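You operate a simulated robot arm through the tools that you are given. There is no shell and no other tool. Be economical: measure what you need, move in short steps, check, and stop when the job is done.

Carry out the task below with a simulated two-armed robot. There is one attempt and no reset: what you move stays moved.

## Task
Set the relief dial to 45 kPa and pump the neck up to that limit.
Fine: vent shut, pump up, wait for HELD, then pump once more; vent open again, the dial stays.

It is judged by the outcome, as a careful person would: the job done as asked, and still so three seconds after it is handed in. It fails if anything else is knocked over, pushed out of place, dropped, spilled or broken.

## Robot
Two 6-joint arms with two-finger parallel grippers on one trunk, on a base that drives. Base frame: it is fixed to the floor where the robot stands at the start and does not move with it; the origin is under the middle of the robot, x ahead of it, y to its left, z up. Readings come in mm, rad, newtons and seconds.
The left shoulder is at the start at [60, 187, 1137], the right one opposite. With the tool pointing down near the work surface each hand reaches from about 240 to 560 mm from the robot's upright axis, wherever it stands, measured 20 degrees to its own side. Places, roughly: blue nut [800, -500, 1200]; green nut [800, -400, 1200]; orange nut [1000, -500, 1200]; vent valve [800, 0, 1000]; yellow nut [1000, -400, 1200]. Payload 1.57 kg a hand.
The TCP of each hand is the grasp point between the finger pads, 30 mm short of the fingertips. In the tool frame z runs along the fingers and y along their closing line. The gripper opens to 110 mm. The fingers are 24 mm wide and 12 mm thick; the gripper's body (48 by 112 mm) begins 78 mm behind the TCP.
Orientation is told as [roll, pitch, yaw] about the base's x, y, z axes, in that order, counted from this pose: with the fingers straight down and closing along the base's y, the tool's x points along the base's -x, its y along +y and its z along -z.

## Interface
- The arms move only by the tool send_rows. It takes "left_steps", "right_steps" or both (then of equal length, played together; a hand with none holds still); each is a list of rows, each an object of numbers (a shift or turn left out is 0, a gripper value left out holds the last): "dx", "dy", "dz": the shift along the base's x, y, z in mm; "ax", "ay", "az": the turn, a rotation vector about the base's x, y, z in rad. In form: [{"dx": .., "dy": .., "dz": .., "ax": .., "ay": .., "az": ..}, ...]. A call has 1 to 20 rows; each row is the pose to reach, as a shift and turn from the pose commanded when the call began. "left_claw" and "right_claw" are, for a hand that has rows, the finger opening in mm, from 0 to 110, set as the call begins (left out, the last holds). Each row takes 0.2 s and may step no farther than 50 mm and 0.15 rad from the row before; otherwise, or with a gripper value out of range, the whole call is refused. A pose out of reach is approached as far as the arm can. The call stops where the force on the tool passes 40 N (or 10 N more than at its start, if that is more) or the arm is blocked; 0.2 s more then pass. Each finger travels about 153 mm/s and halts on what it meets, pressing with about 43 N; the grip force reading is that of the motor and also rises with nothing between the fingers. The clock runs only during rows and for 0.2 s after the last one: add rows that repeat a pose to give the fingers time. The reply holds the time, the measured pose of the TCP, the force on the tool along the base axes, the opening and the grip force, in the units named above and with some noise, with the torque about the TCP (base axes, N m) and any sound that the robot's microphone picked up, and new pictures: "pictures" is both (left out), scene, wrist or none (wrist: the cameras of the hands that moved).
- Cameras (640 x 400 px; columns grow to the right, rows downward): "scene" is now at [17.9, -14.4, 1679.4]; the picture's right is [-0.16, -0.99, 0.00], its down [-0.72, 0.11, -0.68] and it looks along [0.67, -0.11, -0.73] (base axes); focal length 250 px, centre (320, 200). "left" rides on the left gripper at [70, -16, -141] in its tool frame; the picture's right is [0.23, 0.97, 0.00], its down [-0.86, 0.20, -0.48] and it looks along [-0.47, 0.11, 0.88] (tool axes); focal length 222 px, centre (320, 200). "right" rides on the right gripper at [70, 16, -141] in its tool frame; the picture's right is [-0.23, 0.97, 0.00], its down [-0.86, -0.20, -0.48] and it looks along [-0.47, -0.11, 0.88] (tool axes); focal length 222 px, centre (320, 200).
- lift_body(by): slides the trunk up (or, below 0, down) by that many mm; the arms and the scene camera ride with it, the base frame stays. It gives what a move gives, with no picture.
- steer(legs): drives the robot by 1 to 6 legs, each [ahead, left, turn to the left] in mm, mm and rad, along the robot's own axes; the way and the turn of a leg run together, so that a leg with both is an arc; at most 1500 mm and 3.142 rad a leg. The arms and the cameras ride along, it lands a little off, and it stops where it bumps. It gives what a move gives, and a new picture of the scene camera.
- pan_tilt(pan, tilt): turns the head with the scene camera to pan (to the left, within 1.501 rad either way) and tilt (down, from -0.506 to 1.204), counted from straight ahead of the robot. It gives what a move gives, and a new picture of the scene camera.
- point_at(camera, pixels): there is no depth. For up to 12 entries [column, row, z] of the newest picture of that camera ("zoom" is the newest enlarged one), the place [x, y] in the base frame at which the ray of that pixel passes the height z, good to about 2 mm. The clock stands still meanwhile.
- inspect(camera, box): a new picture of the part [left, top, right, bottom] of that camera's present view, enlarged. The clock stands still meanwhile.
- hand_in(): hands the job in; it is judged then, once.

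Go step by step. Measure first, check grasps and placings, and put right what went wrong. The budget is 80 turns and 260 pictures, counting those below and the enlarged ones. Unless the task says otherwise, let go and move clear before handing in, and close with one line.

The tools are called after "Call:" as name(argument=value, ...) on one line, values as JSON. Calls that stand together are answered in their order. send_rows: Moves the arms, as the interface text tells. Its arguments: {"type":"object","properties":{"left_steps":{"type":"array","items":{"type":"object","properties":{"dx":{"type":"number"},"dy":{"type":"number"},"dz":{"type":"number"},"ax":{"type":"number"},"ay":{"type":"number"},"az":{"type":"number"}}}},"left_claw":{"type":"number"},"right_steps":{"type":"array","items":{"type":"object","properties":{"dx":{"type":"number"},"dy":{"type":"number"},"dz":{"type":"number"},"ax":{"type":"number"},"ay":{"type":"number"},"az":{"type":"number"}}}},"right_claw":{"type":"number"},"pictures":{"type":"string","enum":["both","scene","wrist","none"]}},"required":[]} The other tools are called the same way: lift_body (by) slides the trunk up or down; steer (legs) drives the base; pan_tilt (pan, tilt) turns the head that bears the scene camera; point_at (camera, pixels) gives the place at which the rays of pixels pass given heights; inspect (camera, box) takes an enlarged picture of a part of a camera's view; hand_in () hands the job in.

At the start:

```text
clock: 0.0
left_tool_pos: [443.4, 156.0, 1359.4]
left_tool_rot: [0.0, -0.001, -0.001]
left_force: [-0.4, 0.2, 0.0]
left_wrist_torque: [0.01, 0.01, -0.02]
left_width: 109.9
left_gripper_force: 0.1
right_tool_pos: [438.5, -216.4, 1362.1]
right_tool_rot: [0.0, 0.0, 0.0]
right_force: [1.2, 0.0, -0.4]
right_wrist_torque: [0.04, 0.03, 0.01]
right_width: 109.8
right_gripper_force: 0.1
trunk travel left (down, up): [-765.0, 225.0]
robot x, y, heading: [0.7, -0.7, -0.001]
head pan, tilt: [-0.157, 0.824]
```

scene: 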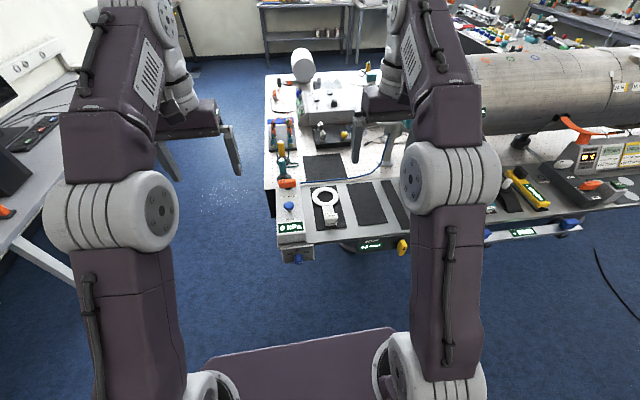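
right: 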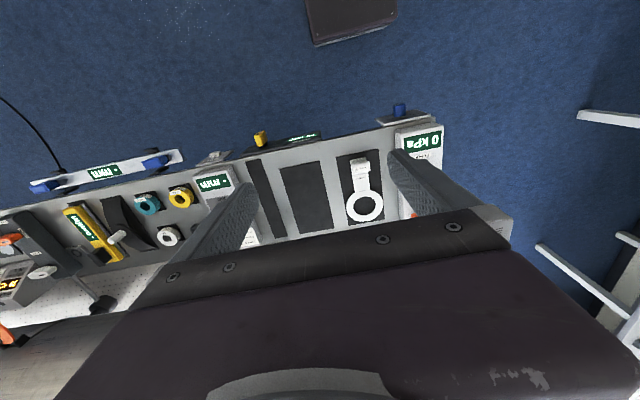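
left: 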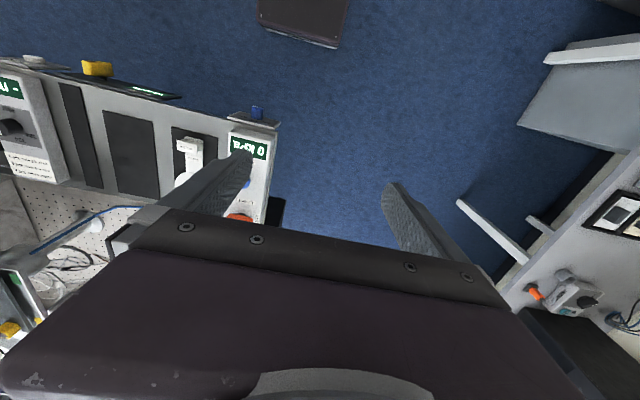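

The scene shows a bench with a "0 kPa" unit near (290,225), with red and blue controls. I'll enlarge to understand it.

Call:
inspect(camera="scene", box=[250, 40, 410, 270])

Call:
inspect(camera="scene", box=[255, 140, 355, 270])

Call:
inspect(camera="scene", box=[470, 40, 640, 250])

Call:
inspect(camera="left", box=[0, 50, 300, 240])

```text
1.74 times, centred on (330, 155) of scene
```

zoom: 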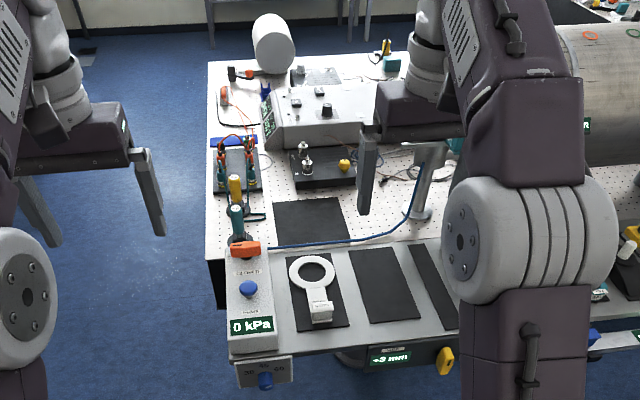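

```text
3.08 times, centred on (305, 205) of scene
```

zoom: 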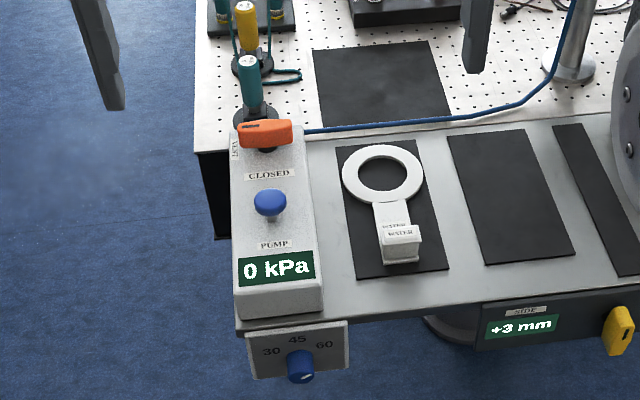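

```text
1.90 times, centred on (555, 145) of scene
```

zoom: 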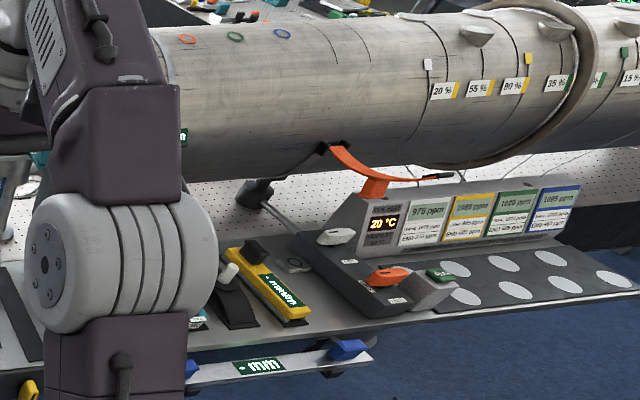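

```text
2.11 times, centred on (150, 145) of left
```

zoom: 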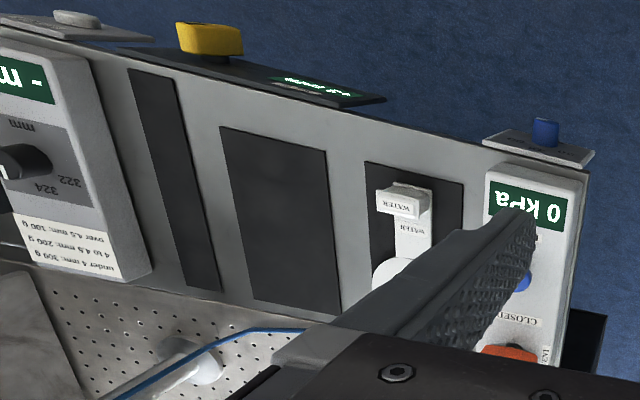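

The pump box has vent lever (287,183), blue pump button (289,206), display, and a dial (298,259) on the front face. I'll estimate positions at a few heights.

Call:
point_at(camera="scene", pixels=[[287, 183, 1000], [289, 206, 1000], [298.5, 258.6, 950], [298.5, 258.6, 900], [277.4, 241.4, 980], [304, 241, 980], [287, 183, 960], [352, 250, 900], [402, 247, 880], [330, 190, 950], [277.4, 241.4, 940]])

Call:
pan_tilt(pan=0.1, tilt=0.8)

```text
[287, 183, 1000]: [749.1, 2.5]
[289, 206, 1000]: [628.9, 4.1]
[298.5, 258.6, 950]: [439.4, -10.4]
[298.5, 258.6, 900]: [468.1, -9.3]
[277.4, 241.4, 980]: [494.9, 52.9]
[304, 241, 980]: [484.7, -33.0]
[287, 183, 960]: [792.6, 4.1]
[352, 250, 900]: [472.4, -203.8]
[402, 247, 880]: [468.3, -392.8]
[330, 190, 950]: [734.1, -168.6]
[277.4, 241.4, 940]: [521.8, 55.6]
```

```text
clock: 0.8
left_tool_pos: [441.2, 154.1, 1358.2]
left_tool_rot: [-0.001, 0.0, 0.001]
left_force: [-0.3, -0.2, 0.2]
left_wrist_torque: [-0.01, -0.01, 0.01]
left_width: 110.0
left_gripper_force: 0.2
right_tool_pos: [437.8, -217.5, 1362.7]
right_tool_rot: [-0.001, 0.001, -0.001]
right_force: [-0.3, 0.7, 0.3]
right_wrist_torque: [-0.02, 0.03, 0.0]
right_width: 109.9
right_gripper_force: 0.0
trunk travel left (down, up): [-765.0, 225.0]
robot x, y, heading: [-1.5, 2.4, 0.002]
head pan, tilt: [0.099, 0.799]
```

scene: 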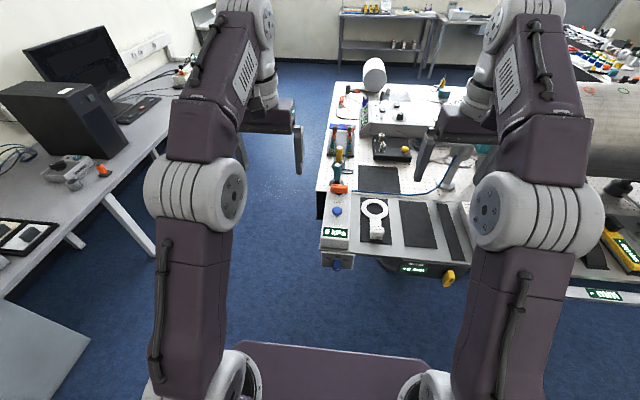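

I'll zoom the scene and left views for precise pixels to triangulate heights.

Call:
inspect(camera="scene", box=[300, 170, 380, 280])

Call:
inspect(camera="left", box=[200, 80, 320, 230])

```text
3.64 times, centred on (340, 225) of scene
```

zoom: 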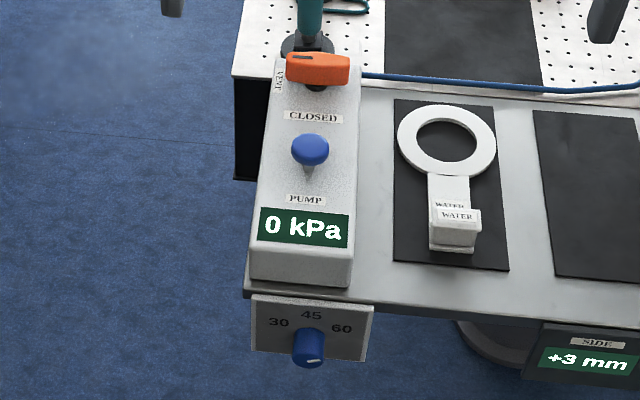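

```text
2.67 times, centred on (260, 155) of left
```

zoom: 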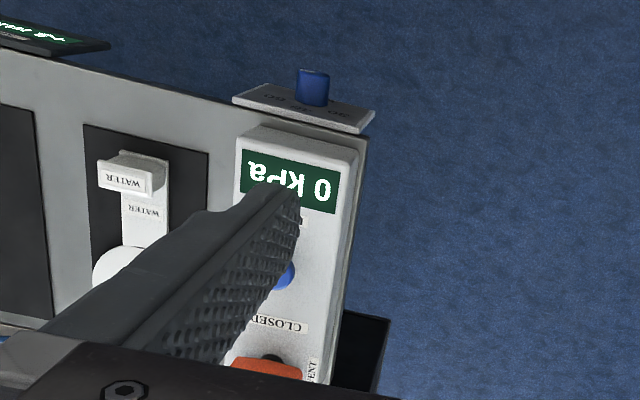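

Triangulate the display's bottom-left corner and the dial end.

Call:
point_at(camera="scene", pixels=[[322.4, 235.7, 1000], [322.4, 235.7, 900], [336.7, 266.2, 1000], [336.7, 266.2, 850], [323.3, 249.5, 950], [323.3, 249.5, 850]])

Call:
point_at(camera="left", pixels=[[267.5, 143.8, 1000], [267.5, 143.8, 900], [257, 108.2, 1000], [257, 108.2, 850]])

```text
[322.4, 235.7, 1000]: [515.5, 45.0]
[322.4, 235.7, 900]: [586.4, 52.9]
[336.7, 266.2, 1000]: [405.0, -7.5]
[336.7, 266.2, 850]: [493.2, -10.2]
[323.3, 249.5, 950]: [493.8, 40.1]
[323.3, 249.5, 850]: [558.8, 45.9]
```

```text
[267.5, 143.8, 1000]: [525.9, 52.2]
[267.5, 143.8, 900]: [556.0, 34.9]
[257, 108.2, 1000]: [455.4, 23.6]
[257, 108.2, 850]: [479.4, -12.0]
```

Display top sits at z≈975 and the dial's end at about (474,-7,882). I'll back off and lower the trunk to view the dial face straight on.

Call:
steer(legs=[[-250, -140, 0]])

Call:
lift_body(by=-300)

Call:
pan_tilt(pan=0.1, tilt=0.5)

Call:
inspect(camera="scene", box=[260, 160, 380, 260])

```text
clock: 2.8
left_tool_pos: [193.2, 18.5, 1358.7]
left_tool_rot: [0.001, 0.001, 0.005]
left_force: [0.1, -0.2, 0.1]
left_wrist_torque: [0.03, 0.0, -0.03]
left_width: 110.1
left_gripper_force: 0.1
right_tool_pos: [191.5, -351.6, 1361.0]
right_tool_rot: [0.001, 0.002, 0.006]
right_force: [-0.4, 0.0, -0.2]
right_wrist_torque: [-0.01, 0.0, 0.0]
right_width: 110.1
right_gripper_force: 0.1
trunk travel left (down, up): [-765.0, 225.0]
robot x, y, heading: [-250.7, -136.4, 0.0]
head pan, tilt: [0.099, 0.799]
```

scene: 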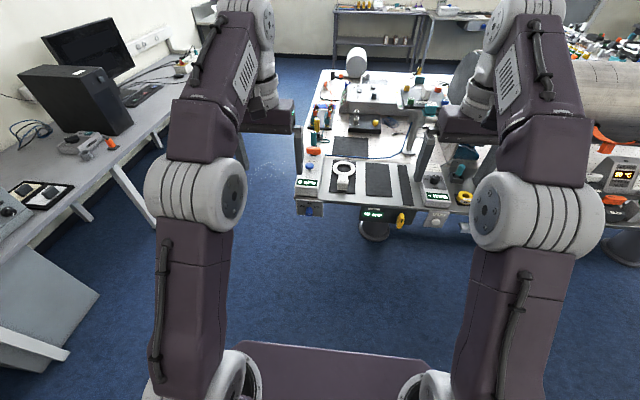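

```text
clock: 5.8
left_tool_pos: [190.8, 19.4, 1058.2]
left_tool_rot: [0.0, -0.001, 0.006]
left_force: [0.2, -0.9, 0.2]
left_wrist_torque: [-0.01, 0.02, -0.01]
left_width: 110.1
left_gripper_force: 0.1
right_tool_pos: [188.7, -354.2, 1063.0]
right_tool_rot: [0.0, 0.001, 0.005]
right_force: [0.2, -0.8, -0.5]
right_wrist_torque: [0.01, -0.02, -0.01]
right_width: 110.3
right_gripper_force: 0.0
trunk travel left (down, up): [-465.0, 525.0]
robot x, y, heading: [-248.7, -136.3, 0.004]
head pan, tilt: [0.099, 0.799]
```

```text
clock: 6.5
left_tool_pos: [190.5, 17.6, 1058.6]
left_tool_rot: [0.001, -0.001, 0.006]
left_force: [-0.3, -0.2, -0.3]
left_wrist_torque: [0.02, 0.01, 0.01]
left_width: 110.0
left_gripper_force: 0.0
right_tool_pos: [190.6, -353.7, 1062.2]
right_tool_rot: [0.0, 0.001, 0.004]
right_force: [0.0, 0.9, 0.5]
right_wrist_torque: [0.0, 0.0, -0.03]
right_width: 109.9
right_gripper_force: 0.0
trunk travel left (down, up): [-465.0, 525.0]
robot x, y, heading: [-249.3, -140.0, 0.007]
head pan, tilt: [0.099, 0.499]
```

scene: 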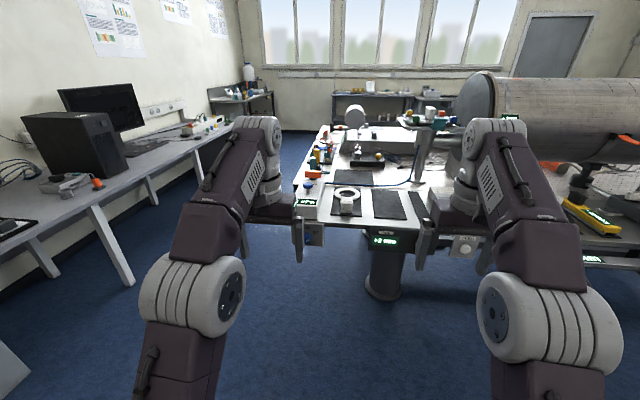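

```text
4.00 times, centred on (320, 210) of scene
```

zoom: 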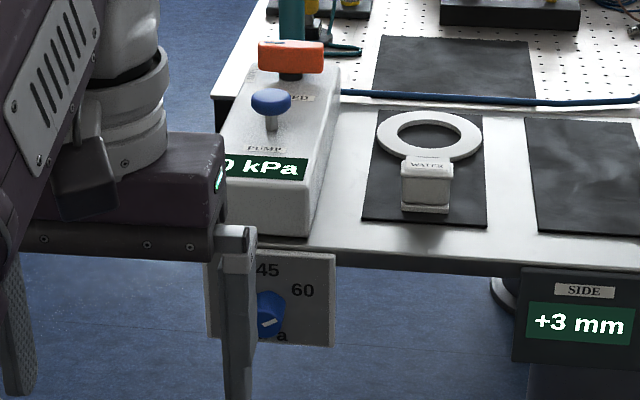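

The dial plate is vertical; the left hand hides it. I'll turn the left hand to point forward, shifting left to reveal the dial.

Call:
send_rows(left_steps=[{"ay": -0.143, "dx": 14, "dy": 9}, {"ay": -0.286, "dx": 28, "dy": 18}, {"ay": -0.428, "dx": 42, "dy": 27}, {"ay": -0.571, "dx": 56, "dy": 36}, {"ay": -0.714, "dx": 70, "dy": 45}, {"ay": -0.857, "dx": 84, "dy": 54}, {"ay": -1.0, "dx": 98, "dy": 63}, {"ay": -1.142, "dx": 112, "dy": 72}, {"ay": -1.285, "dx": 126, "dy": 81}, {"ay": -1.428, "dx": 140, "dy": 90}, {"ay": -1.571, "dx": 154, "dy": 99}])

Call:
inspect(camera="scene", box=[280, 170, 360, 260])

Call:
inspect(camera="left", box=[320, 200, 640, 400])

```text
clock: 8.9
left_tool_pos: [345.5, 115.6, 1057.4]
left_tool_rot: [-1.54, -1.566, 1.539]
left_force: [-0.2, 0.4, 0.9]
left_wrist_torque: [0.01, -0.01, -0.03]
left_width: 109.9
left_gripper_force: 0.0
left hand out of reach, approached as far as the arm can: row 8, 9
right_tool_pos: [189.6, -353.0, 1061.7]
right_tool_rot: [0.0, 0.001, 0.006]
right_force: [-0.8, 0.1, -0.5]
right_wrist_torque: [-0.01, -0.01, -0.02]
right_width: 109.8
right_gripper_force: 0.1
trunk travel left (down, up): [-465.0, 525.0]
robot x, y, heading: [-248.1, -138.4, 0.006]
head pan, tilt: [0.099, 0.499]
```

scene: 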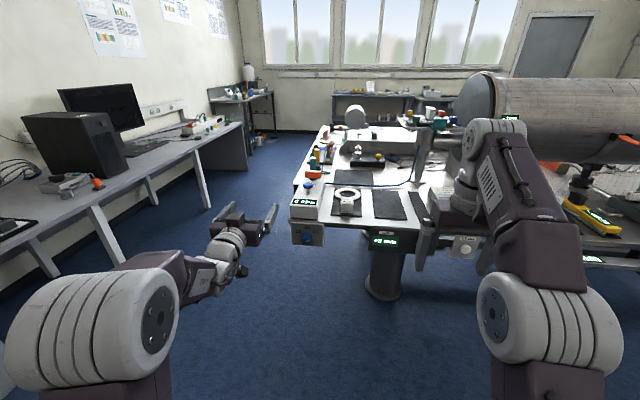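
left: 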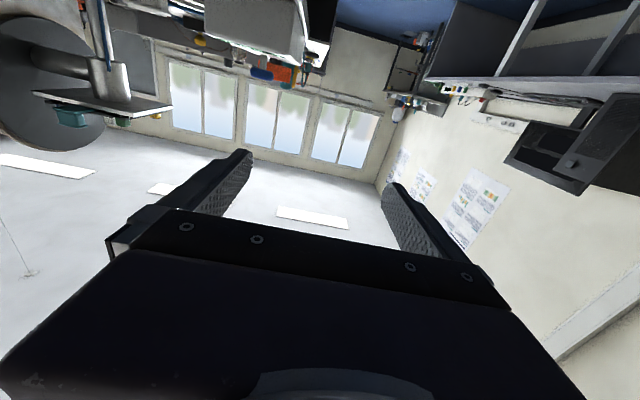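

```text
4.44 times, centred on (320, 215) of scene
```

zoom: 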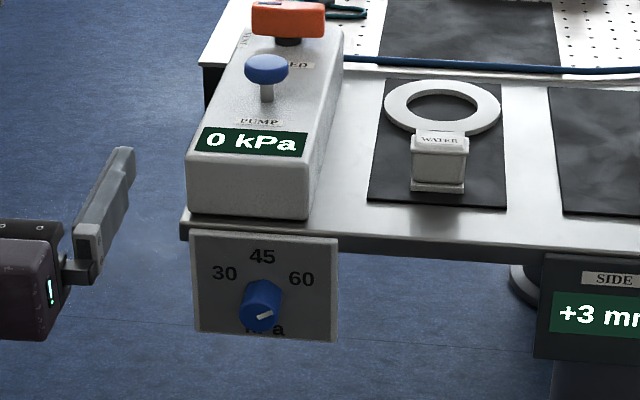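

```text
2.00 times, centred on (480, 300) of left
```

zoom: 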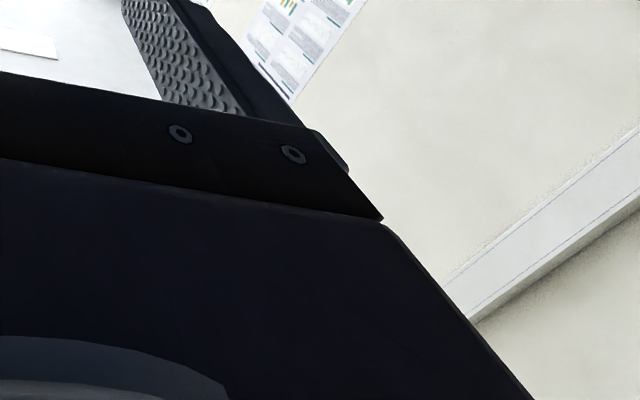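

The dial's white mark points right/slightly up, i.e. at 60; it needs about 60° counterclockwise to 45. Refining dial position.

Call:
point_at(camera="scene", pixels=[[306.5, 241.6, 900], [306.5, 241.6, 880], [306.5, 241.6, 860], [307.4, 236, 880], [307.4, 236, 900], [291.2, 222.4, 930], [324, 224, 930], [293, 244.3, 860], [323.8, 247, 860], [290.4, 213, 945]])

Call:
inspect(camera="scene", box=[292, 222, 326, 250])

```text
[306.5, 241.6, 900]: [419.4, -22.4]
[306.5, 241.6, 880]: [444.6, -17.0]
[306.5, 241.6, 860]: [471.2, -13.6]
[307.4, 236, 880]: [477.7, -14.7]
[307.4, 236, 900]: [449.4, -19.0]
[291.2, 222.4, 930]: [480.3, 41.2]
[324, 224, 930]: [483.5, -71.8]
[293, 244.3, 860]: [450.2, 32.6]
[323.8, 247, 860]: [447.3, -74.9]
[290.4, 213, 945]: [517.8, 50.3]
```

```text
14.29 times, centred on (309, 236) of scene
```

zoom: 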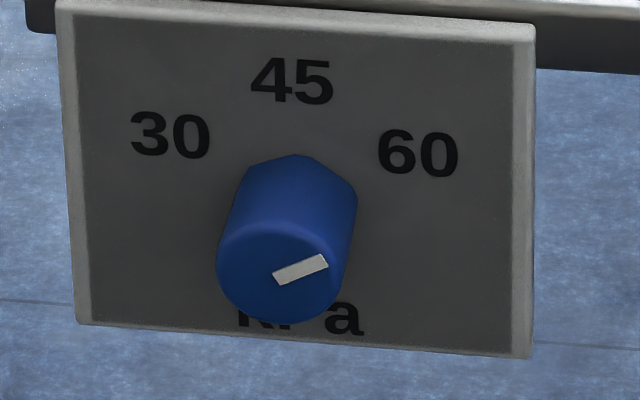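

I'll lower the trunk 200 mm for a well-conditioned second look at the dial.

Call:
lift_body(by=-200)

Call:
inspect(camera="scene", box=[280, 140, 350, 210])

```text
clock: 11.1
left_tool_pos: [344.4, 115.3, 859.1]
left_tool_rot: [-1.609, -1.565, 1.61]
left_force: [0.4, -0.5, -0.1]
left_wrist_torque: [-0.02, 0.05, 0.0]
left_width: 110.0
left_gripper_force: 0.0
right_tool_pos: [189.9, -353.0, 862.5]
right_tool_rot: [-0.002, -0.001, 0.007]
right_force: [0.5, 0.8, 0.4]
right_wrist_torque: [-0.02, 0.01, 0.0]
right_width: 110.1
right_gripper_force: 0.0
trunk travel left (down, up): [-265.0, 725.0]
robot x, y, heading: [-249.2, -141.0, 0.004]
head pan, tilt: [0.099, 0.499]
```

```text
5.71 times, centred on (315, 175) of scene
```

zoom: 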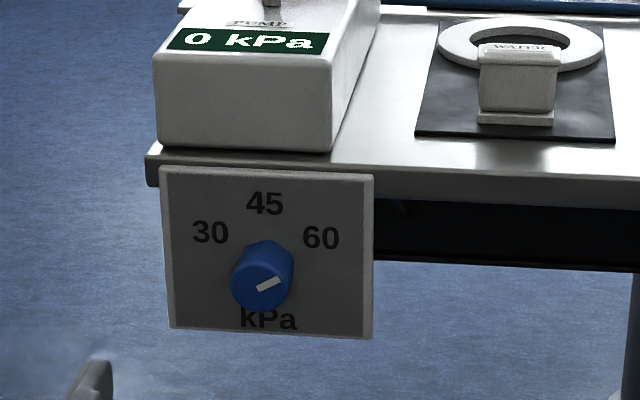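

Call:
point_at(camera="zoom", pixels=[[261, 283, 880], [261, 283, 860], [261, 283, 840], [265, 203, 920], [265, 203, 900], [265, 203, 880], [168, 48, 1000], [168, 48, 975], [168, 48, 950]])

Call:
pan_tilt(pan=0.1, tilt=0.35)

```text
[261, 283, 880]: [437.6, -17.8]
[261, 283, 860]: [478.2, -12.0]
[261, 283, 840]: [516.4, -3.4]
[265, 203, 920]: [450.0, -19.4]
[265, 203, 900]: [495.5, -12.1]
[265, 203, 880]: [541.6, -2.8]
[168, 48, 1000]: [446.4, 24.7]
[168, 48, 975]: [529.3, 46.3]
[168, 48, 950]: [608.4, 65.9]
```

```text
clock: 11.8
left_tool_pos: [345.9, 115.1, 860.0]
left_tool_rot: [-1.584, -1.564, 1.583]
left_force: [0.4, 0.0, 0.0]
left_wrist_torque: [-0.01, -0.02, -0.03]
left_width: 110.1
left_gripper_force: 0.1
right_tool_pos: [189.9, -353.4, 863.5]
right_tool_rot: [0.001, 0.0, 0.006]
right_force: [-0.2, -0.6, -0.5]
right_wrist_torque: [-0.03, 0.01, 0.01]
right_width: 109.8
right_gripper_force: 0.0
trunk travel left (down, up): [-265.0, 725.0]
robot x, y, heading: [-248.4, -134.6, 0.007]
head pan, tilt: [0.099, 0.351]
```

scene: 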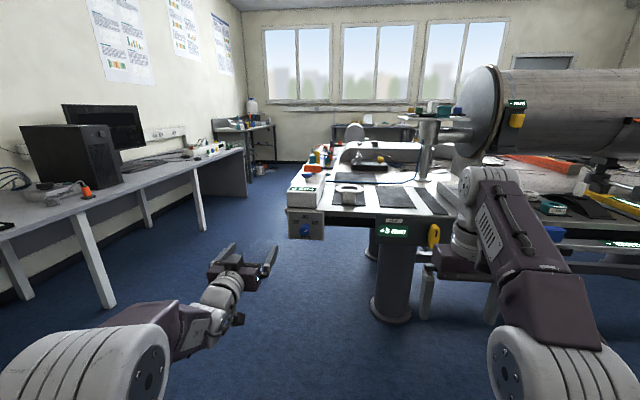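

Dial face centre ≈ (478, -12, 861), plate at x≈507. Aligning the left hand in front of it with a 60 mm opening.

Call:
send_rows(left_steps=[{"dy": -42}, {"dy": -85}, {"dy": -127}, {"dy": -127, "dx": 40}, {"dy": -127, "dx": 70}, {"dy": -127, "dx": 70}], left_claw=64, pictures="both")

Call:
inspect(camera="scene", box=[265, 180, 345, 260])

```text
clock: 13.2
left_tool_pos: [378.4, 97.8, 844.3]
left_tool_rot: [-0.772, -1.564, 0.746]
left_force: [-0.3, 0.6, -0.9]
left_wrist_torque: [-0.01, -0.01, -0.02]
left_width: 63.9
left_gripper_force: 0.1
left hand out of reach, approached as far as the arm can: row 1, 2, 3, 4, 5, 6
right_tool_pos: [190.0, -355.0, 863.2]
right_tool_rot: [0.0, -0.001, 0.005]
right_force: [0.1, -0.1, -0.7]
right_wrist_torque: [0.03, -0.03, 0.03]
right_width: 110.0
right_gripper_force: 0.0
trunk travel left (down, up): [-265.0, 725.0]
robot x, y, heading: [-253.3, -140.8, 0.005]
head pan, tilt: [0.099, 0.351]
```

scene: 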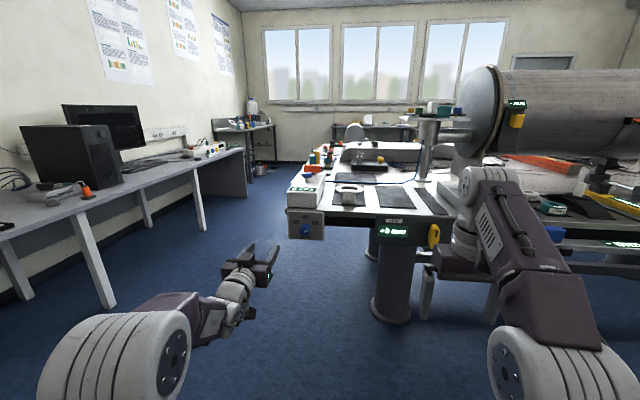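
left: 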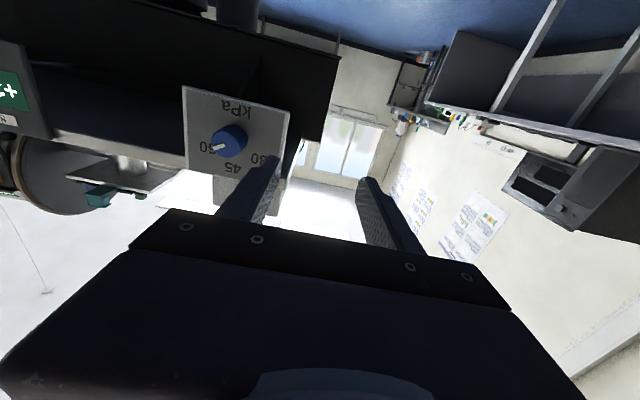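

```text
5.00 times, centred on (305, 220) of scene
```

zoom: 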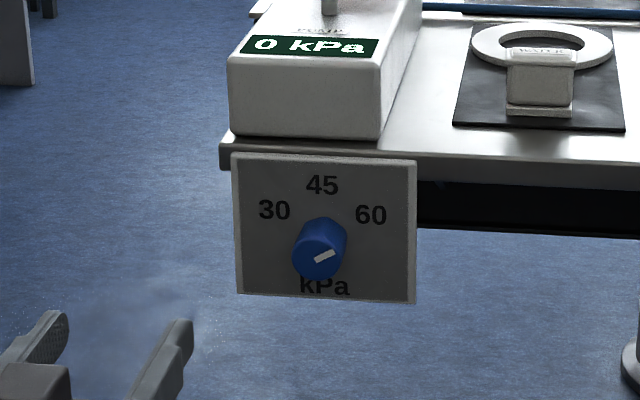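

The arm is at its reach limit. I'll raise the trunk 200, pull the hand back, then drive closer and to the right.

Call:
lift_body(by=200)

Call:
send_rows(left_steps=[{"dx": -40}, {"dx": -80}, {"dx": -120}, {"dx": -120}], pictures="none")

```text
clock: 15.4
left_tool_pos: [378.4, 97.5, 1044.4]
left_tool_rot: [-0.75, -1.564, 0.723]
left_force: [0.6, 0.6, 0.1]
left_wrist_torque: [0.0, -0.02, 0.04]
left_width: 63.7
left_gripper_force: 0.0
right_tool_pos: [189.3, -352.7, 1062.5]
right_tool_rot: [0.001, -0.001, 0.005]
right_force: [-0.1, -0.3, -0.4]
right_wrist_torque: [-0.01, 0.04, 0.0]
right_width: 110.0
right_gripper_force: 0.0
trunk travel left (down, up): [-465.0, 525.0]
robot x, y, heading: [-246.4, -145.1, 0.008]
head pan, tilt: [0.099, 0.351]
```

```text
clock: 16.4
left_tool_pos: [259.8, 97.1, 1045.3]
left_tool_rot: [-0.73, -1.563, 0.704]
left_force: [0.0, 0.5, -0.2]
left_wrist_torque: [0.0, -0.01, 0.0]
left_width: 63.9
left_gripper_force: 0.0
right_tool_pos: [190.5, -352.9, 1062.0]
right_tool_rot: [0.002, 0.0, 0.005]
right_force: [-0.3, -0.1, -0.5]
right_wrist_torque: [-0.02, 0.01, 0.0]
right_width: 110.1
right_gripper_force: 0.1
trunk travel left (down, up): [-465.0, 525.0]
robot x, y, heading: [-247.1, -136.1, 0.006]
head pan, tilt: [0.099, 0.351]
```

Call:
steer(legs=[[110, -50, 0]])

Call:
send_rows(left_steps=[{"dz": -45, "dy": -15}, {"dz": -90, "dy": -30}, {"dz": -135, "dy": -45}, {"dz": -184, "dy": -59}, {"dz": -184, "dy": -59}])

```text
clock: 17.6
left_tool_pos: [370.2, 49.1, 1045.9]
left_tool_rot: [-0.678, -1.562, 0.654]
left_force: [0.4, 0.1, -0.2]
left_wrist_torque: [0.0, 0.0, -0.02]
left_width: 63.9
left_gripper_force: 0.1
right_tool_pos: [301.9, -402.9, 1062.7]
right_tool_rot: [0.0, 0.003, 0.007]
right_force: [0.9, 0.5, -0.5]
right_wrist_torque: [-0.01, 0.05, 0.01]
right_width: 110.1
right_gripper_force: 0.1
trunk travel left (down, up): [-465.0, 525.0]
robot x, y, heading: [-143.0, -186.4, 0.009]
head pan, tilt: [0.099, 0.351]
```

scene: 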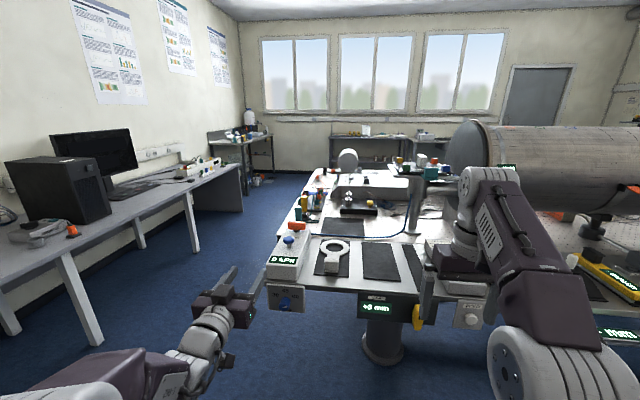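

```text
refused: row 4 steps farther than a row can; nothing moved
```

Call:
send_rows(left_steps=[{"dz": -45, "dy": -15}, {"dz": -90, "dy": -30}, {"dz": -135, "dy": -45}, {"dz": -170, "dy": -55}, {"dz": -184, "dy": -61}, {"dz": -184, "dy": -61}])

Call:
pan_tilt(pan=0.1, tilt=0.55)

Call:
inspect(camera="scene", box=[240, 150, 340, 280])

Call:
inspect(camera="left", box=[220, 60, 420, 220])

```text
clock: 19.0
left_tool_pos: [377.6, 37.4, 925.1]
left_tool_rot: [-1.222, -1.467, 1.177]
left_force: [0.1, 0.0, -0.5]
left_wrist_torque: [-0.02, -0.04, 0.0]
left_width: 63.9
left_gripper_force: 0.0
left hand out of reach, approached as far as the arm can: row 1, 2, 3, 4, 5, 6
right_tool_pos: [301.7, -403.4, 1062.8]
right_tool_rot: [0.0, -0.001, 0.007]
right_force: [0.4, 0.1, 0.4]
right_wrist_torque: [0.0, 0.0, 0.05]
right_width: 110.2
right_gripper_force: 0.0
trunk travel left (down, up): [-465.0, 525.0]
robot x, y, heading: [-137.8, -189.6, 0.009]
head pan, tilt: [0.099, 0.351]
```

scene: 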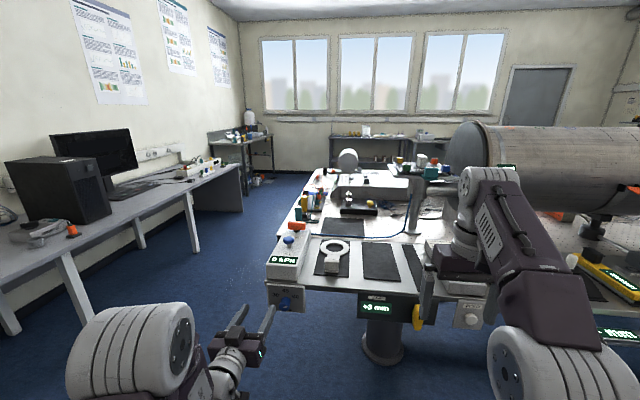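
left: 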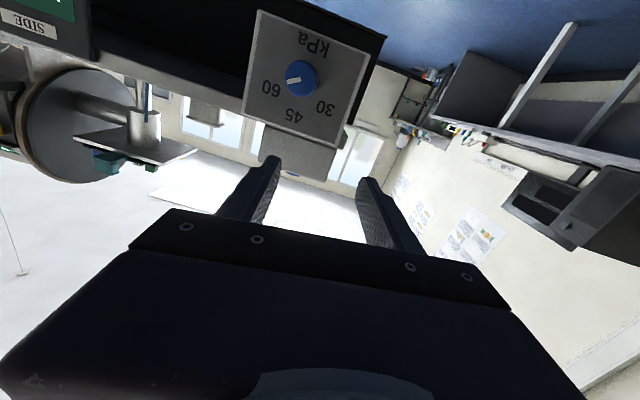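

```text
clock: 19.8
left_tool_pos: [376.5, 36.9, 926.5]
left_tool_rot: [-1.224, -1.47, 1.176]
left_force: [-0.4, -0.2, 0.3]
left_wrist_torque: [0.02, 0.01, 0.01]
left_width: 63.9
left_gripper_force: 0.0
right_tool_pos: [301.2, -402.0, 1062.8]
right_tool_rot: [0.0, 0.0, 0.008]
right_force: [0.5, 0.9, -0.1]
right_wrist_torque: [-0.01, -0.02, -0.03]
right_width: 109.8
right_gripper_force: 0.1
trunk travel left (down, up): [-465.0, 525.0]
robot x, y, heading: [-140.9, -188.9, 0.009]
head pan, tilt: [0.099, 0.55]
```

scene: 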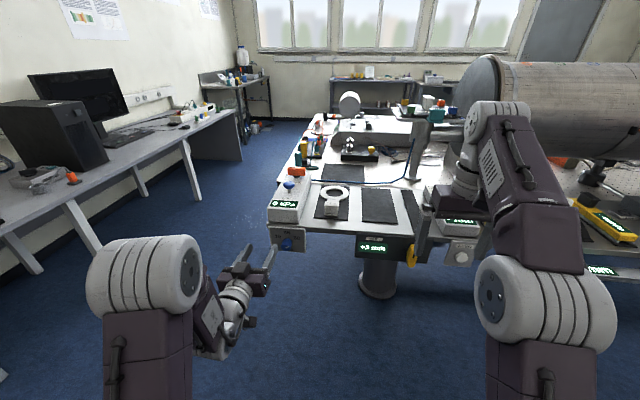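

```text
3.08 times, centred on (290, 215) of scene
```

zoom: 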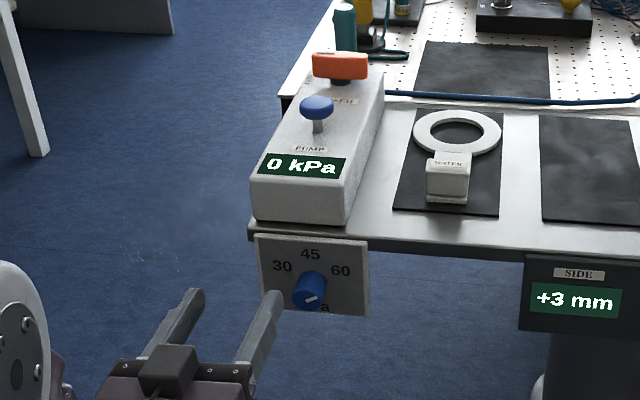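

```text
2.50 times, centred on (320, 140) of left
```

zoom: 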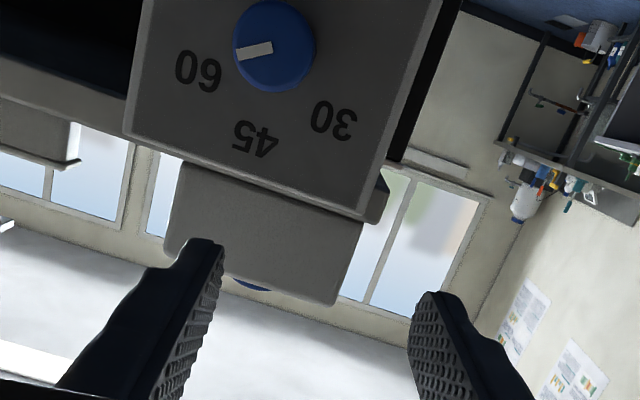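

Reach seems limited by the hand being too close to the shoulder line. I'll pull both hands back, shift the base further right and forward, and lower the trunk.

Call:
send_rows(left_steps=[{"dx": -25, "dy": 10}, {"dx": -50, "dy": 20}, {"dx": -50, "dy": 20, "ax": 0.095, "ay": -0.034, "az": 0.048}, {"dx": -50, "dy": 20, "ax": 0.095, "ay": -0.034, "az": 0.048}], right_steps=[{"dx": -25, "dz": 30}, {"dx": -50, "dz": 60}, {"dx": -75, "dz": 90}, {"dx": -75, "dz": 110}], pictures="none")

Call:
steer(legs=[[60, -120, 0]])

Call:
lift_body(by=-140)

```text
clock: 20.8
left_tool_pos: [360.6, 91.7, 965.1]
left_tool_rot: [-0.719, -1.558, 0.72]
left_force: [-0.6, -0.9, -0.9]
left_wrist_torque: [-0.01, -0.02, 0.0]
left_width: 64.0
left_gripper_force: 0.1
left hand out of reach, approached as far as the arm can: row 1, 2, 3, 4
right_tool_pos: [214.2, -397.7, 1108.0]
right_tool_rot: [0.001, 0.0, 0.007]
right_force: [0.1, -1.3, -1.2]
right_wrist_torque: [0.04, 0.03, -0.02]
right_width: 110.0
right_gripper_force: 0.1
right hand out of reach, approached as far as the arm can: row 1, 2, 3, 4
trunk travel left (down, up): [-465.0, 525.0]
robot x, y, heading: [-132.9, -186.7, 0.008]
head pan, tilt: [0.099, 0.55]
```

```text
clock: 22.1
left_tool_pos: [423.9, -28.7, 966.4]
left_tool_rot: [-0.759, -1.56, 0.756]
left_force: [-0.1, 0.1, 0.2]
left_wrist_torque: [0.01, 0.02, -0.02]
left_width: 63.9
left_gripper_force: 0.2
right_tool_pos: [275.7, -518.1, 1107.9]
right_tool_rot: [0.0, -0.001, 0.005]
right_force: [0.8, -0.2, 1.1]
right_wrist_torque: [0.01, 0.02, -0.01]
right_width: 110.0
right_gripper_force: 0.1
trunk travel left (down, up): [-465.0, 525.0]
robot x, y, heading: [-72.1, -308.9, 0.002]
head pan, tilt: [0.099, 0.55]
```

scene: 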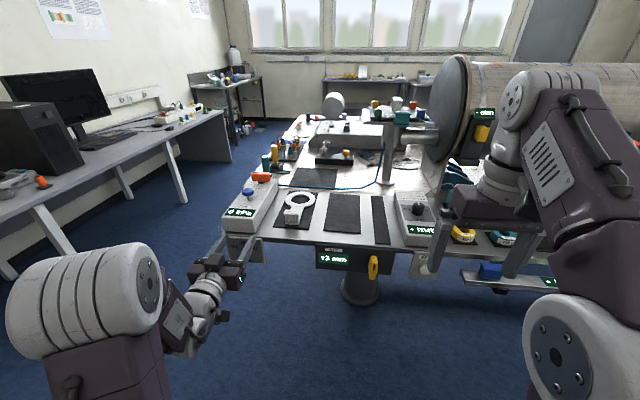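

```text
clock: 23.7
left_tool_pos: [423.5, -28.9, 825.5]
left_tool_rot: [-0.858, -1.563, 0.854]
left_force: [0.0, 0.0, 0.6]
left_wrist_torque: [-0.02, -0.01, 0.01]
left_width: 64.2
left_gripper_force: 0.0
right_tool_pos: [274.1, -518.8, 968.5]
right_tool_rot: [-0.001, -0.003, 0.006]
right_force: [-0.2, 0.1, 0.0]
right_wrist_torque: [0.0, -0.02, -0.01]
right_width: 109.9
right_gripper_force: 0.1
trunk travel left (down, up): [-325.0, 665.0]
robot x, y, heading: [-77.7, -308.6, 0.009]
head pan, tilt: [0.099, 0.55]
```

Orientation is good and the hand sits at (423,-29,825). Outward move to align with the knob: dy +17, dz +36, keep x for a check.

Call:
send_rows(left_steps=[{"dy": 9, "dz": 18}, {"dy": 17, "dz": 36}, {"dy": 17, "dz": 36}])

Call:
inspect(camera="scene", box=[210, 160, 310, 260])

Call:
inspect(camera="left", box=[220, 60, 420, 220])

```text
clock: 24.5
left_tool_pos: [422.3, -13.4, 861.7]
left_tool_rot: [-0.824, -1.559, 0.82]
left_force: [0.4, -0.4, 0.2]
left_wrist_torque: [-0.03, -0.01, 0.02]
left_width: 64.1
left_gripper_force: 0.0
right_tool_pos: [275.0, -517.2, 967.6]
right_tool_rot: [0.001, -0.002, 0.006]
right_force: [0.2, -0.2, -0.2]
right_wrist_torque: [0.02, 0.01, -0.03]
right_width: 110.4
right_gripper_force: 0.0
trunk travel left (down, up): [-325.0, 665.0]
robot x, y, heading: [-79.5, -308.2, 0.009]
head pan, tilt: [0.099, 0.55]
```

scene: 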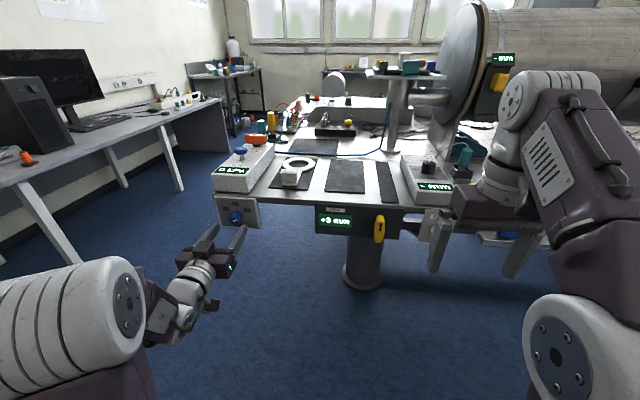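
left: 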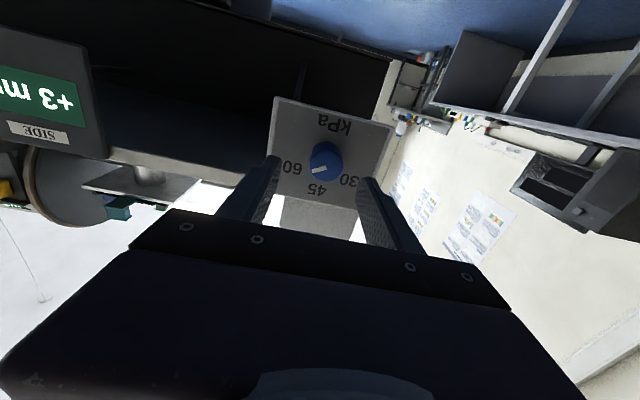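

```text
4.00 times, centred on (260, 210) of scene
```

zoom: 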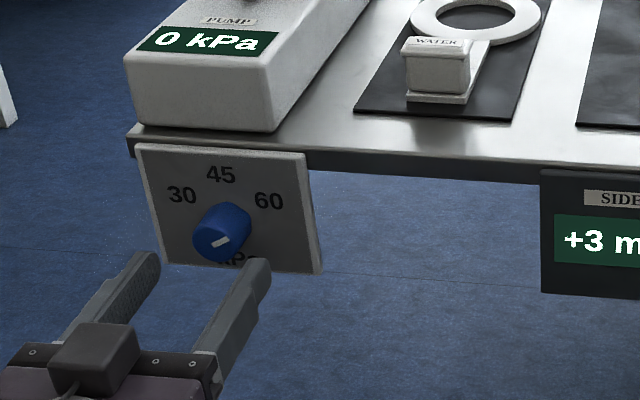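

```text
2.50 times, centred on (320, 140) of left
```

zoom: 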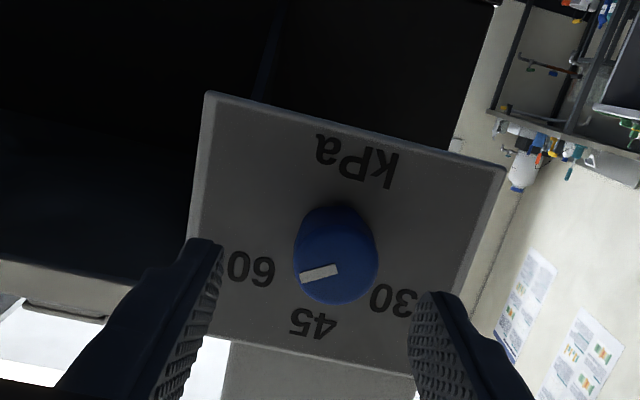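

Call:
point_at(camera="left", pixels=[[325.5, 164.5, 850], [325.5, 164.5, 861], [325.5, 164.5, 870]])

Call:
point_at(camera="scene", pixels=[[235, 219, 850], [235, 219, 861], [235, 219, 870]])

```text
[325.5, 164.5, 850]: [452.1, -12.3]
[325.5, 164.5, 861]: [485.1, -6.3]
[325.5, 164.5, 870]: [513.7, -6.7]
```

```text
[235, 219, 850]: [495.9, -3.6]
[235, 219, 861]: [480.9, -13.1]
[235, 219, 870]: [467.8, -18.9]
```

Knob face is at ≈(481,-9,860), well between the fingers. Advancing 48 mm and then closing.

Call:
send_rows(left_steps=[{"dy": 3, "dx": 20}, {"dy": 3, "dx": 36}, {"dy": 3, "dx": 48}, {"dy": 3, "dx": 48}], pictures="wrist")

Call:
inspect(camera="scene", box=[210, 160, 310, 260])

```text
clock: 25.5
left_tool_pos: [470.6, -8.2, 861.9]
left_tool_rot: [-0.838, -1.56, 0.835]
left_force: [1.0, 0.0, 0.0]
left_wrist_torque: [0.0, -0.01, -0.01]
left_width: 64.1
left_gripper_force: 0.0
right_tool_pos: [275.0, -517.7, 968.1]
right_tool_rot: [0.001, -0.002, 0.004]
right_force: [0.4, 0.2, 0.0]
right_wrist_torque: [0.04, -0.01, -0.02]
right_width: 110.0
right_gripper_force: 0.0
trunk travel left (down, up): [-325.0, 665.0]
robot x, y, heading: [-76.7, -311.5, 0.003]
head pan, tilt: [0.099, 0.55]
```

left: 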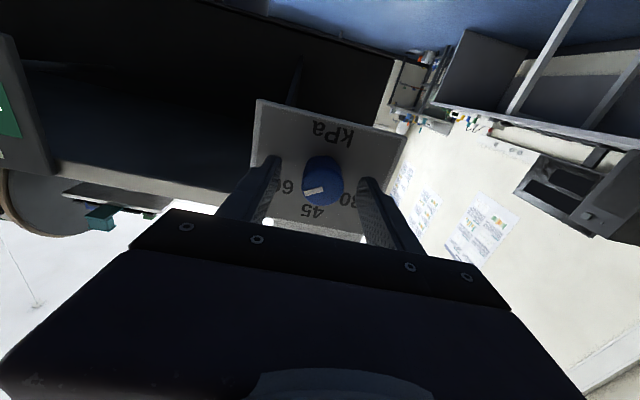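

```text
4.00 times, centred on (260, 210) of scene
```

zoom: 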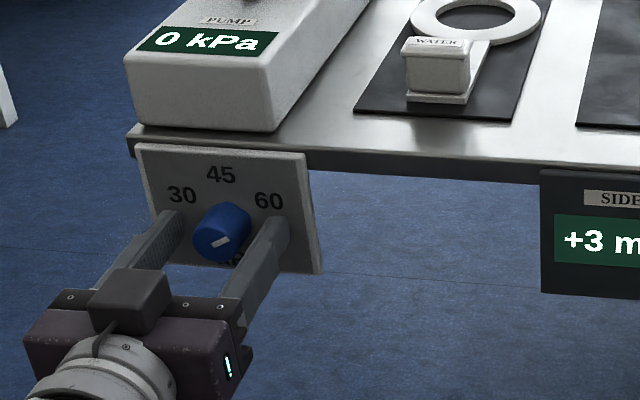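

Fingers straddle the knob. Closing.

Call:
send_rows(left_steps=[{}, {}, {}], left_claw=10, pictures="none")

```text
clock: 26.3
left_tool_pos: [470.0, -6.9, 862.4]
left_tool_rot: [-0.927, -1.559, 0.925]
left_force: [2.2, 6.7, 2.2]
left_wrist_torque: [-0.07, 0.29, 0.01]
left_width: 31.1
left_gripper_force: 40.8
right_tool_pos: [275.2, -517.6, 969.5]
right_tool_rot: [0.0, -0.002, 0.006]
right_force: [0.3, -0.2, 0.1]
right_wrist_torque: [0.02, 0.02, -0.01]
right_width: 109.9
right_gripper_force: 0.0
trunk travel left (down, up): [-325.0, 665.0]
robot x, y, heading: [-77.9, -306.1, 0.004]
head pan, tilt: [0.099, 0.55]
```

Gripped at 31 mm. Turning counterclockwise (ax −1.05).

Call:
send_rows(left_steps=[{"dy": 1, "ax": -0.13}, {"dy": 1, "ax": -0.26}, {"dy": 1, "ax": -0.39}, {"dy": 1, "ax": -0.52}, {"dy": 1, "ax": -0.65}, {"dy": 1, "ax": -0.78}, {"dy": 1, "ax": -0.91}, {"dy": 1, "ax": -1.047}, {"dy": 1, "ax": -1.047}], pictures="wrist")

Call:
inspect(camera="scene", box=[210, 160, 310, 260])

```text
clock: 28.3
left_tool_pos: [470.2, -7.2, 860.4]
left_tool_rot: [-1.567, -0.511, 1.561]
left_force: [-5.4, 7.4, -8.3]
left_wrist_torque: [0.02, 0.21, 0.23]
left_width: 31.1
left_gripper_force: 40.2
right_tool_pos: [273.9, -515.8, 967.9]
right_tool_rot: [-0.003, -0.001, 0.004]
right_force: [0.0, -0.1, 0.1]
right_wrist_torque: [-0.01, -0.01, -0.01]
right_width: 110.1
right_gripper_force: 0.0
trunk travel left (down, up): [-325.0, 665.0]
robot x, y, heading: [-80.7, -312.7, 0.005]
head pan, tilt: [0.099, 0.55]
```

left: 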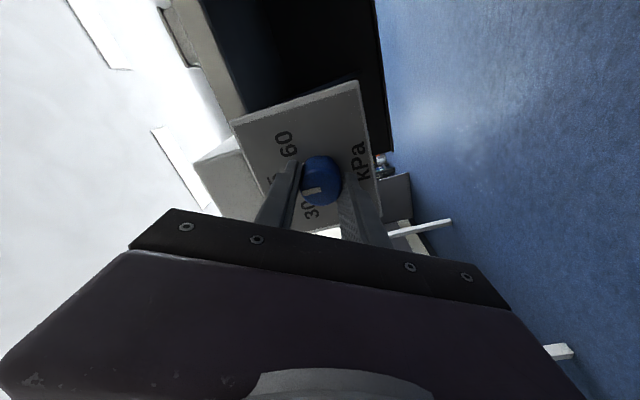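

```text
4.00 times, centred on (260, 210) of scene
```

zoom: 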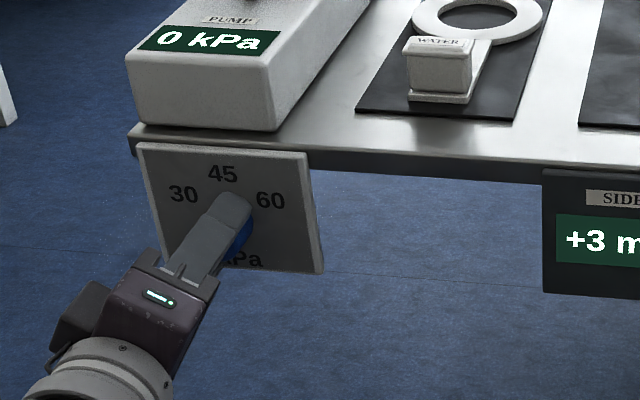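

The hand turned fully. I'll open and pull back to read the mark.

Call:
send_rows(left_steps=[{}, {}, {"dx": -25}, {"dx": -55}, {"dx": -90, "dy": 30}, {"dx": -90, "dy": 70}], left_claw=60, pictures="none")

Call:
inspect(camera="scene", box=[210, 180, 270, 240])

Call:
inspect(camera="left", box=[200, 60, 420, 220])

```text
clock: 29.7
left_tool_pos: [381.2, 59.9, 865.6]
left_tool_rot: [-1.57, -0.514, 1.562]
left_force: [-0.5, 0.8, 0.1]
left_wrist_torque: [0.0, -0.02, -0.01]
left_width: 60.3
left_gripper_force: 0.3
right_tool_pos: [273.5, -516.0, 967.8]
right_tool_rot: [0.001, -0.002, 0.006]
right_force: [-0.4, -0.1, 0.5]
right_wrist_torque: [-0.01, 0.0, 0.01]
right_width: 109.8
right_gripper_force: 0.0
trunk travel left (down, up): [-325.0, 665.0]
robot x, y, heading: [-76.5, -308.8, 0.005]
head pan, tilt: [0.099, 0.55]
```

```text
6.67 times, centred on (240, 210) of scene
```

zoom: 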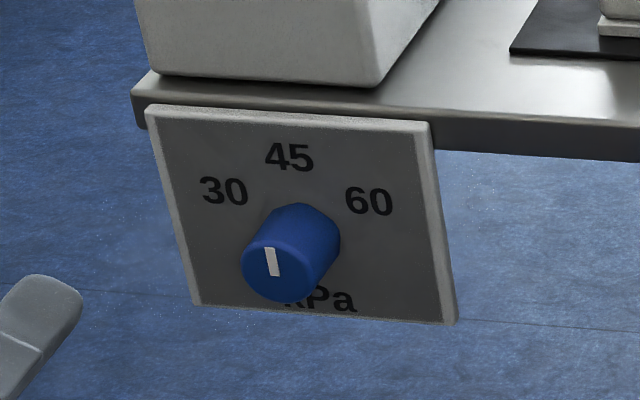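

```text
2.50 times, centred on (310, 140) of left
```

zoom: 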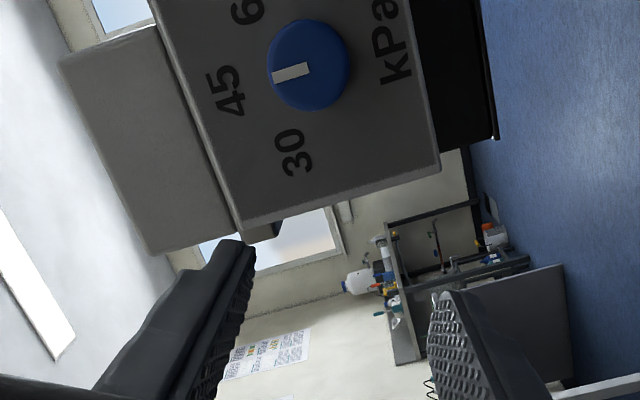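

The mark is parallel to the plate's vertical, at 45. Now raise the trunk and turn the left hand back to pointing down for the vent and pump.

Call:
lift_body(by=440)

Call:
send_rows(left_steps=[{"ax": 0.13}, {"ax": 0.26}, {"ax": 0.39}, {"ax": 0.52}, {"ax": 0.65}, {"ax": 0.78}, {"ax": 0.91}, {"ax": 1.047}], pictures="none")

Call:
send_rows(left_steps=[{"ay": 0.143, "dx": -6, "dy": -16}, {"ay": 0.286, "dx": -12, "dy": -32}, {"ay": 0.428, "dx": -18, "dy": -48}, {"ay": 0.571, "dx": -24, "dy": -64}, {"ay": 0.714, "dx": -30, "dy": -80}, {"ay": 0.857, "dx": -36, "dy": -96}, {"ay": 1.0, "dx": -42, "dy": -112}, {"ay": 1.142, "dx": -48, "dy": -128}, {"ay": 1.285, "dx": -50, "dy": -144}, {"ay": 1.428, "dx": -50, "dy": -160}, {"ay": 1.571, "dx": -50, "dy": -170}])

```text
refused: 440 is not a number from -400 to 400
```

```text
clock: 31.5
left_tool_pos: [380.1, 62.6, 861.9]
left_tool_rot: [-0.659, -1.563, 0.656]
left_force: [-0.1, -0.9, 0.3]
left_wrist_torque: [-0.04, 0.01, 0.03]
left_width: 60.0
left_gripper_force: 0.1
right_tool_pos: [274.2, -518.1, 968.5]
right_tool_rot: [-0.002, -0.003, 0.004]
right_force: [-0.6, -0.2, 0.2]
right_wrist_torque: [0.02, 0.02, 0.0]
right_width: 109.7
right_gripper_force: 0.2
trunk travel left (down, up): [-325.0, 665.0]
robot x, y, heading: [-79.3, -307.4, 0.005]
head pan, tilt: [0.099, 0.55]
```

```text
clock: 33.9
left_tool_pos: [331.4, -107.2, 862.0]
left_tool_rot: [-0.001, 0.007, 0.009]
left_force: [-0.4, 0.3, 0.2]
left_wrist_torque: [0.03, -0.01, 0.0]
left_width: 59.9
left_gripper_force: 0.2
right_tool_pos: [273.1, -517.6, 967.9]
right_tool_rot: [0.0, 0.0, 0.005]
right_force: [0.2, -0.1, 0.6]
right_wrist_torque: [0.02, 0.01, 0.04]
right_width: 110.0
right_gripper_force: 0.1
trunk travel left (down, up): [-325.0, 665.0]
robot x, y, heading: [-79.5, -309.9, 0.007]
head pan, tilt: [0.099, 0.55]
```

scene: 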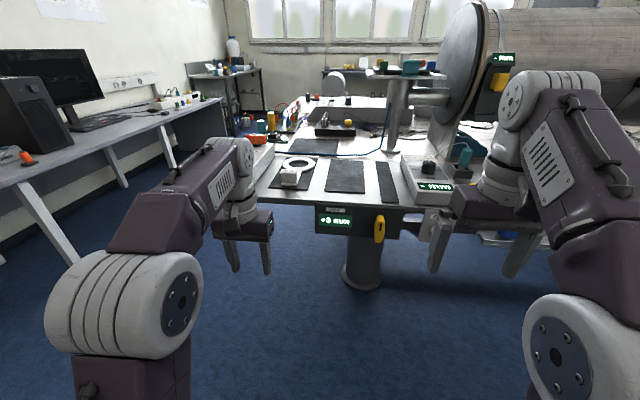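
left: 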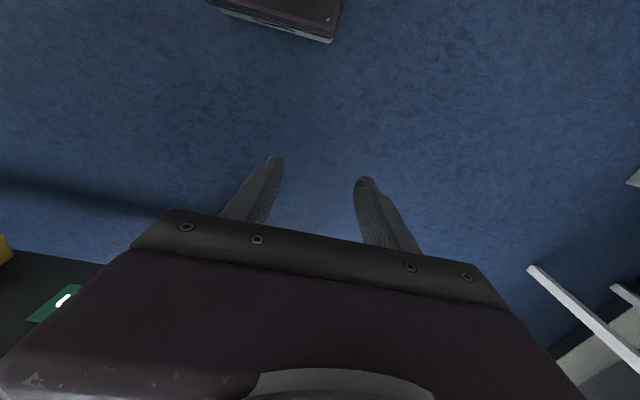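

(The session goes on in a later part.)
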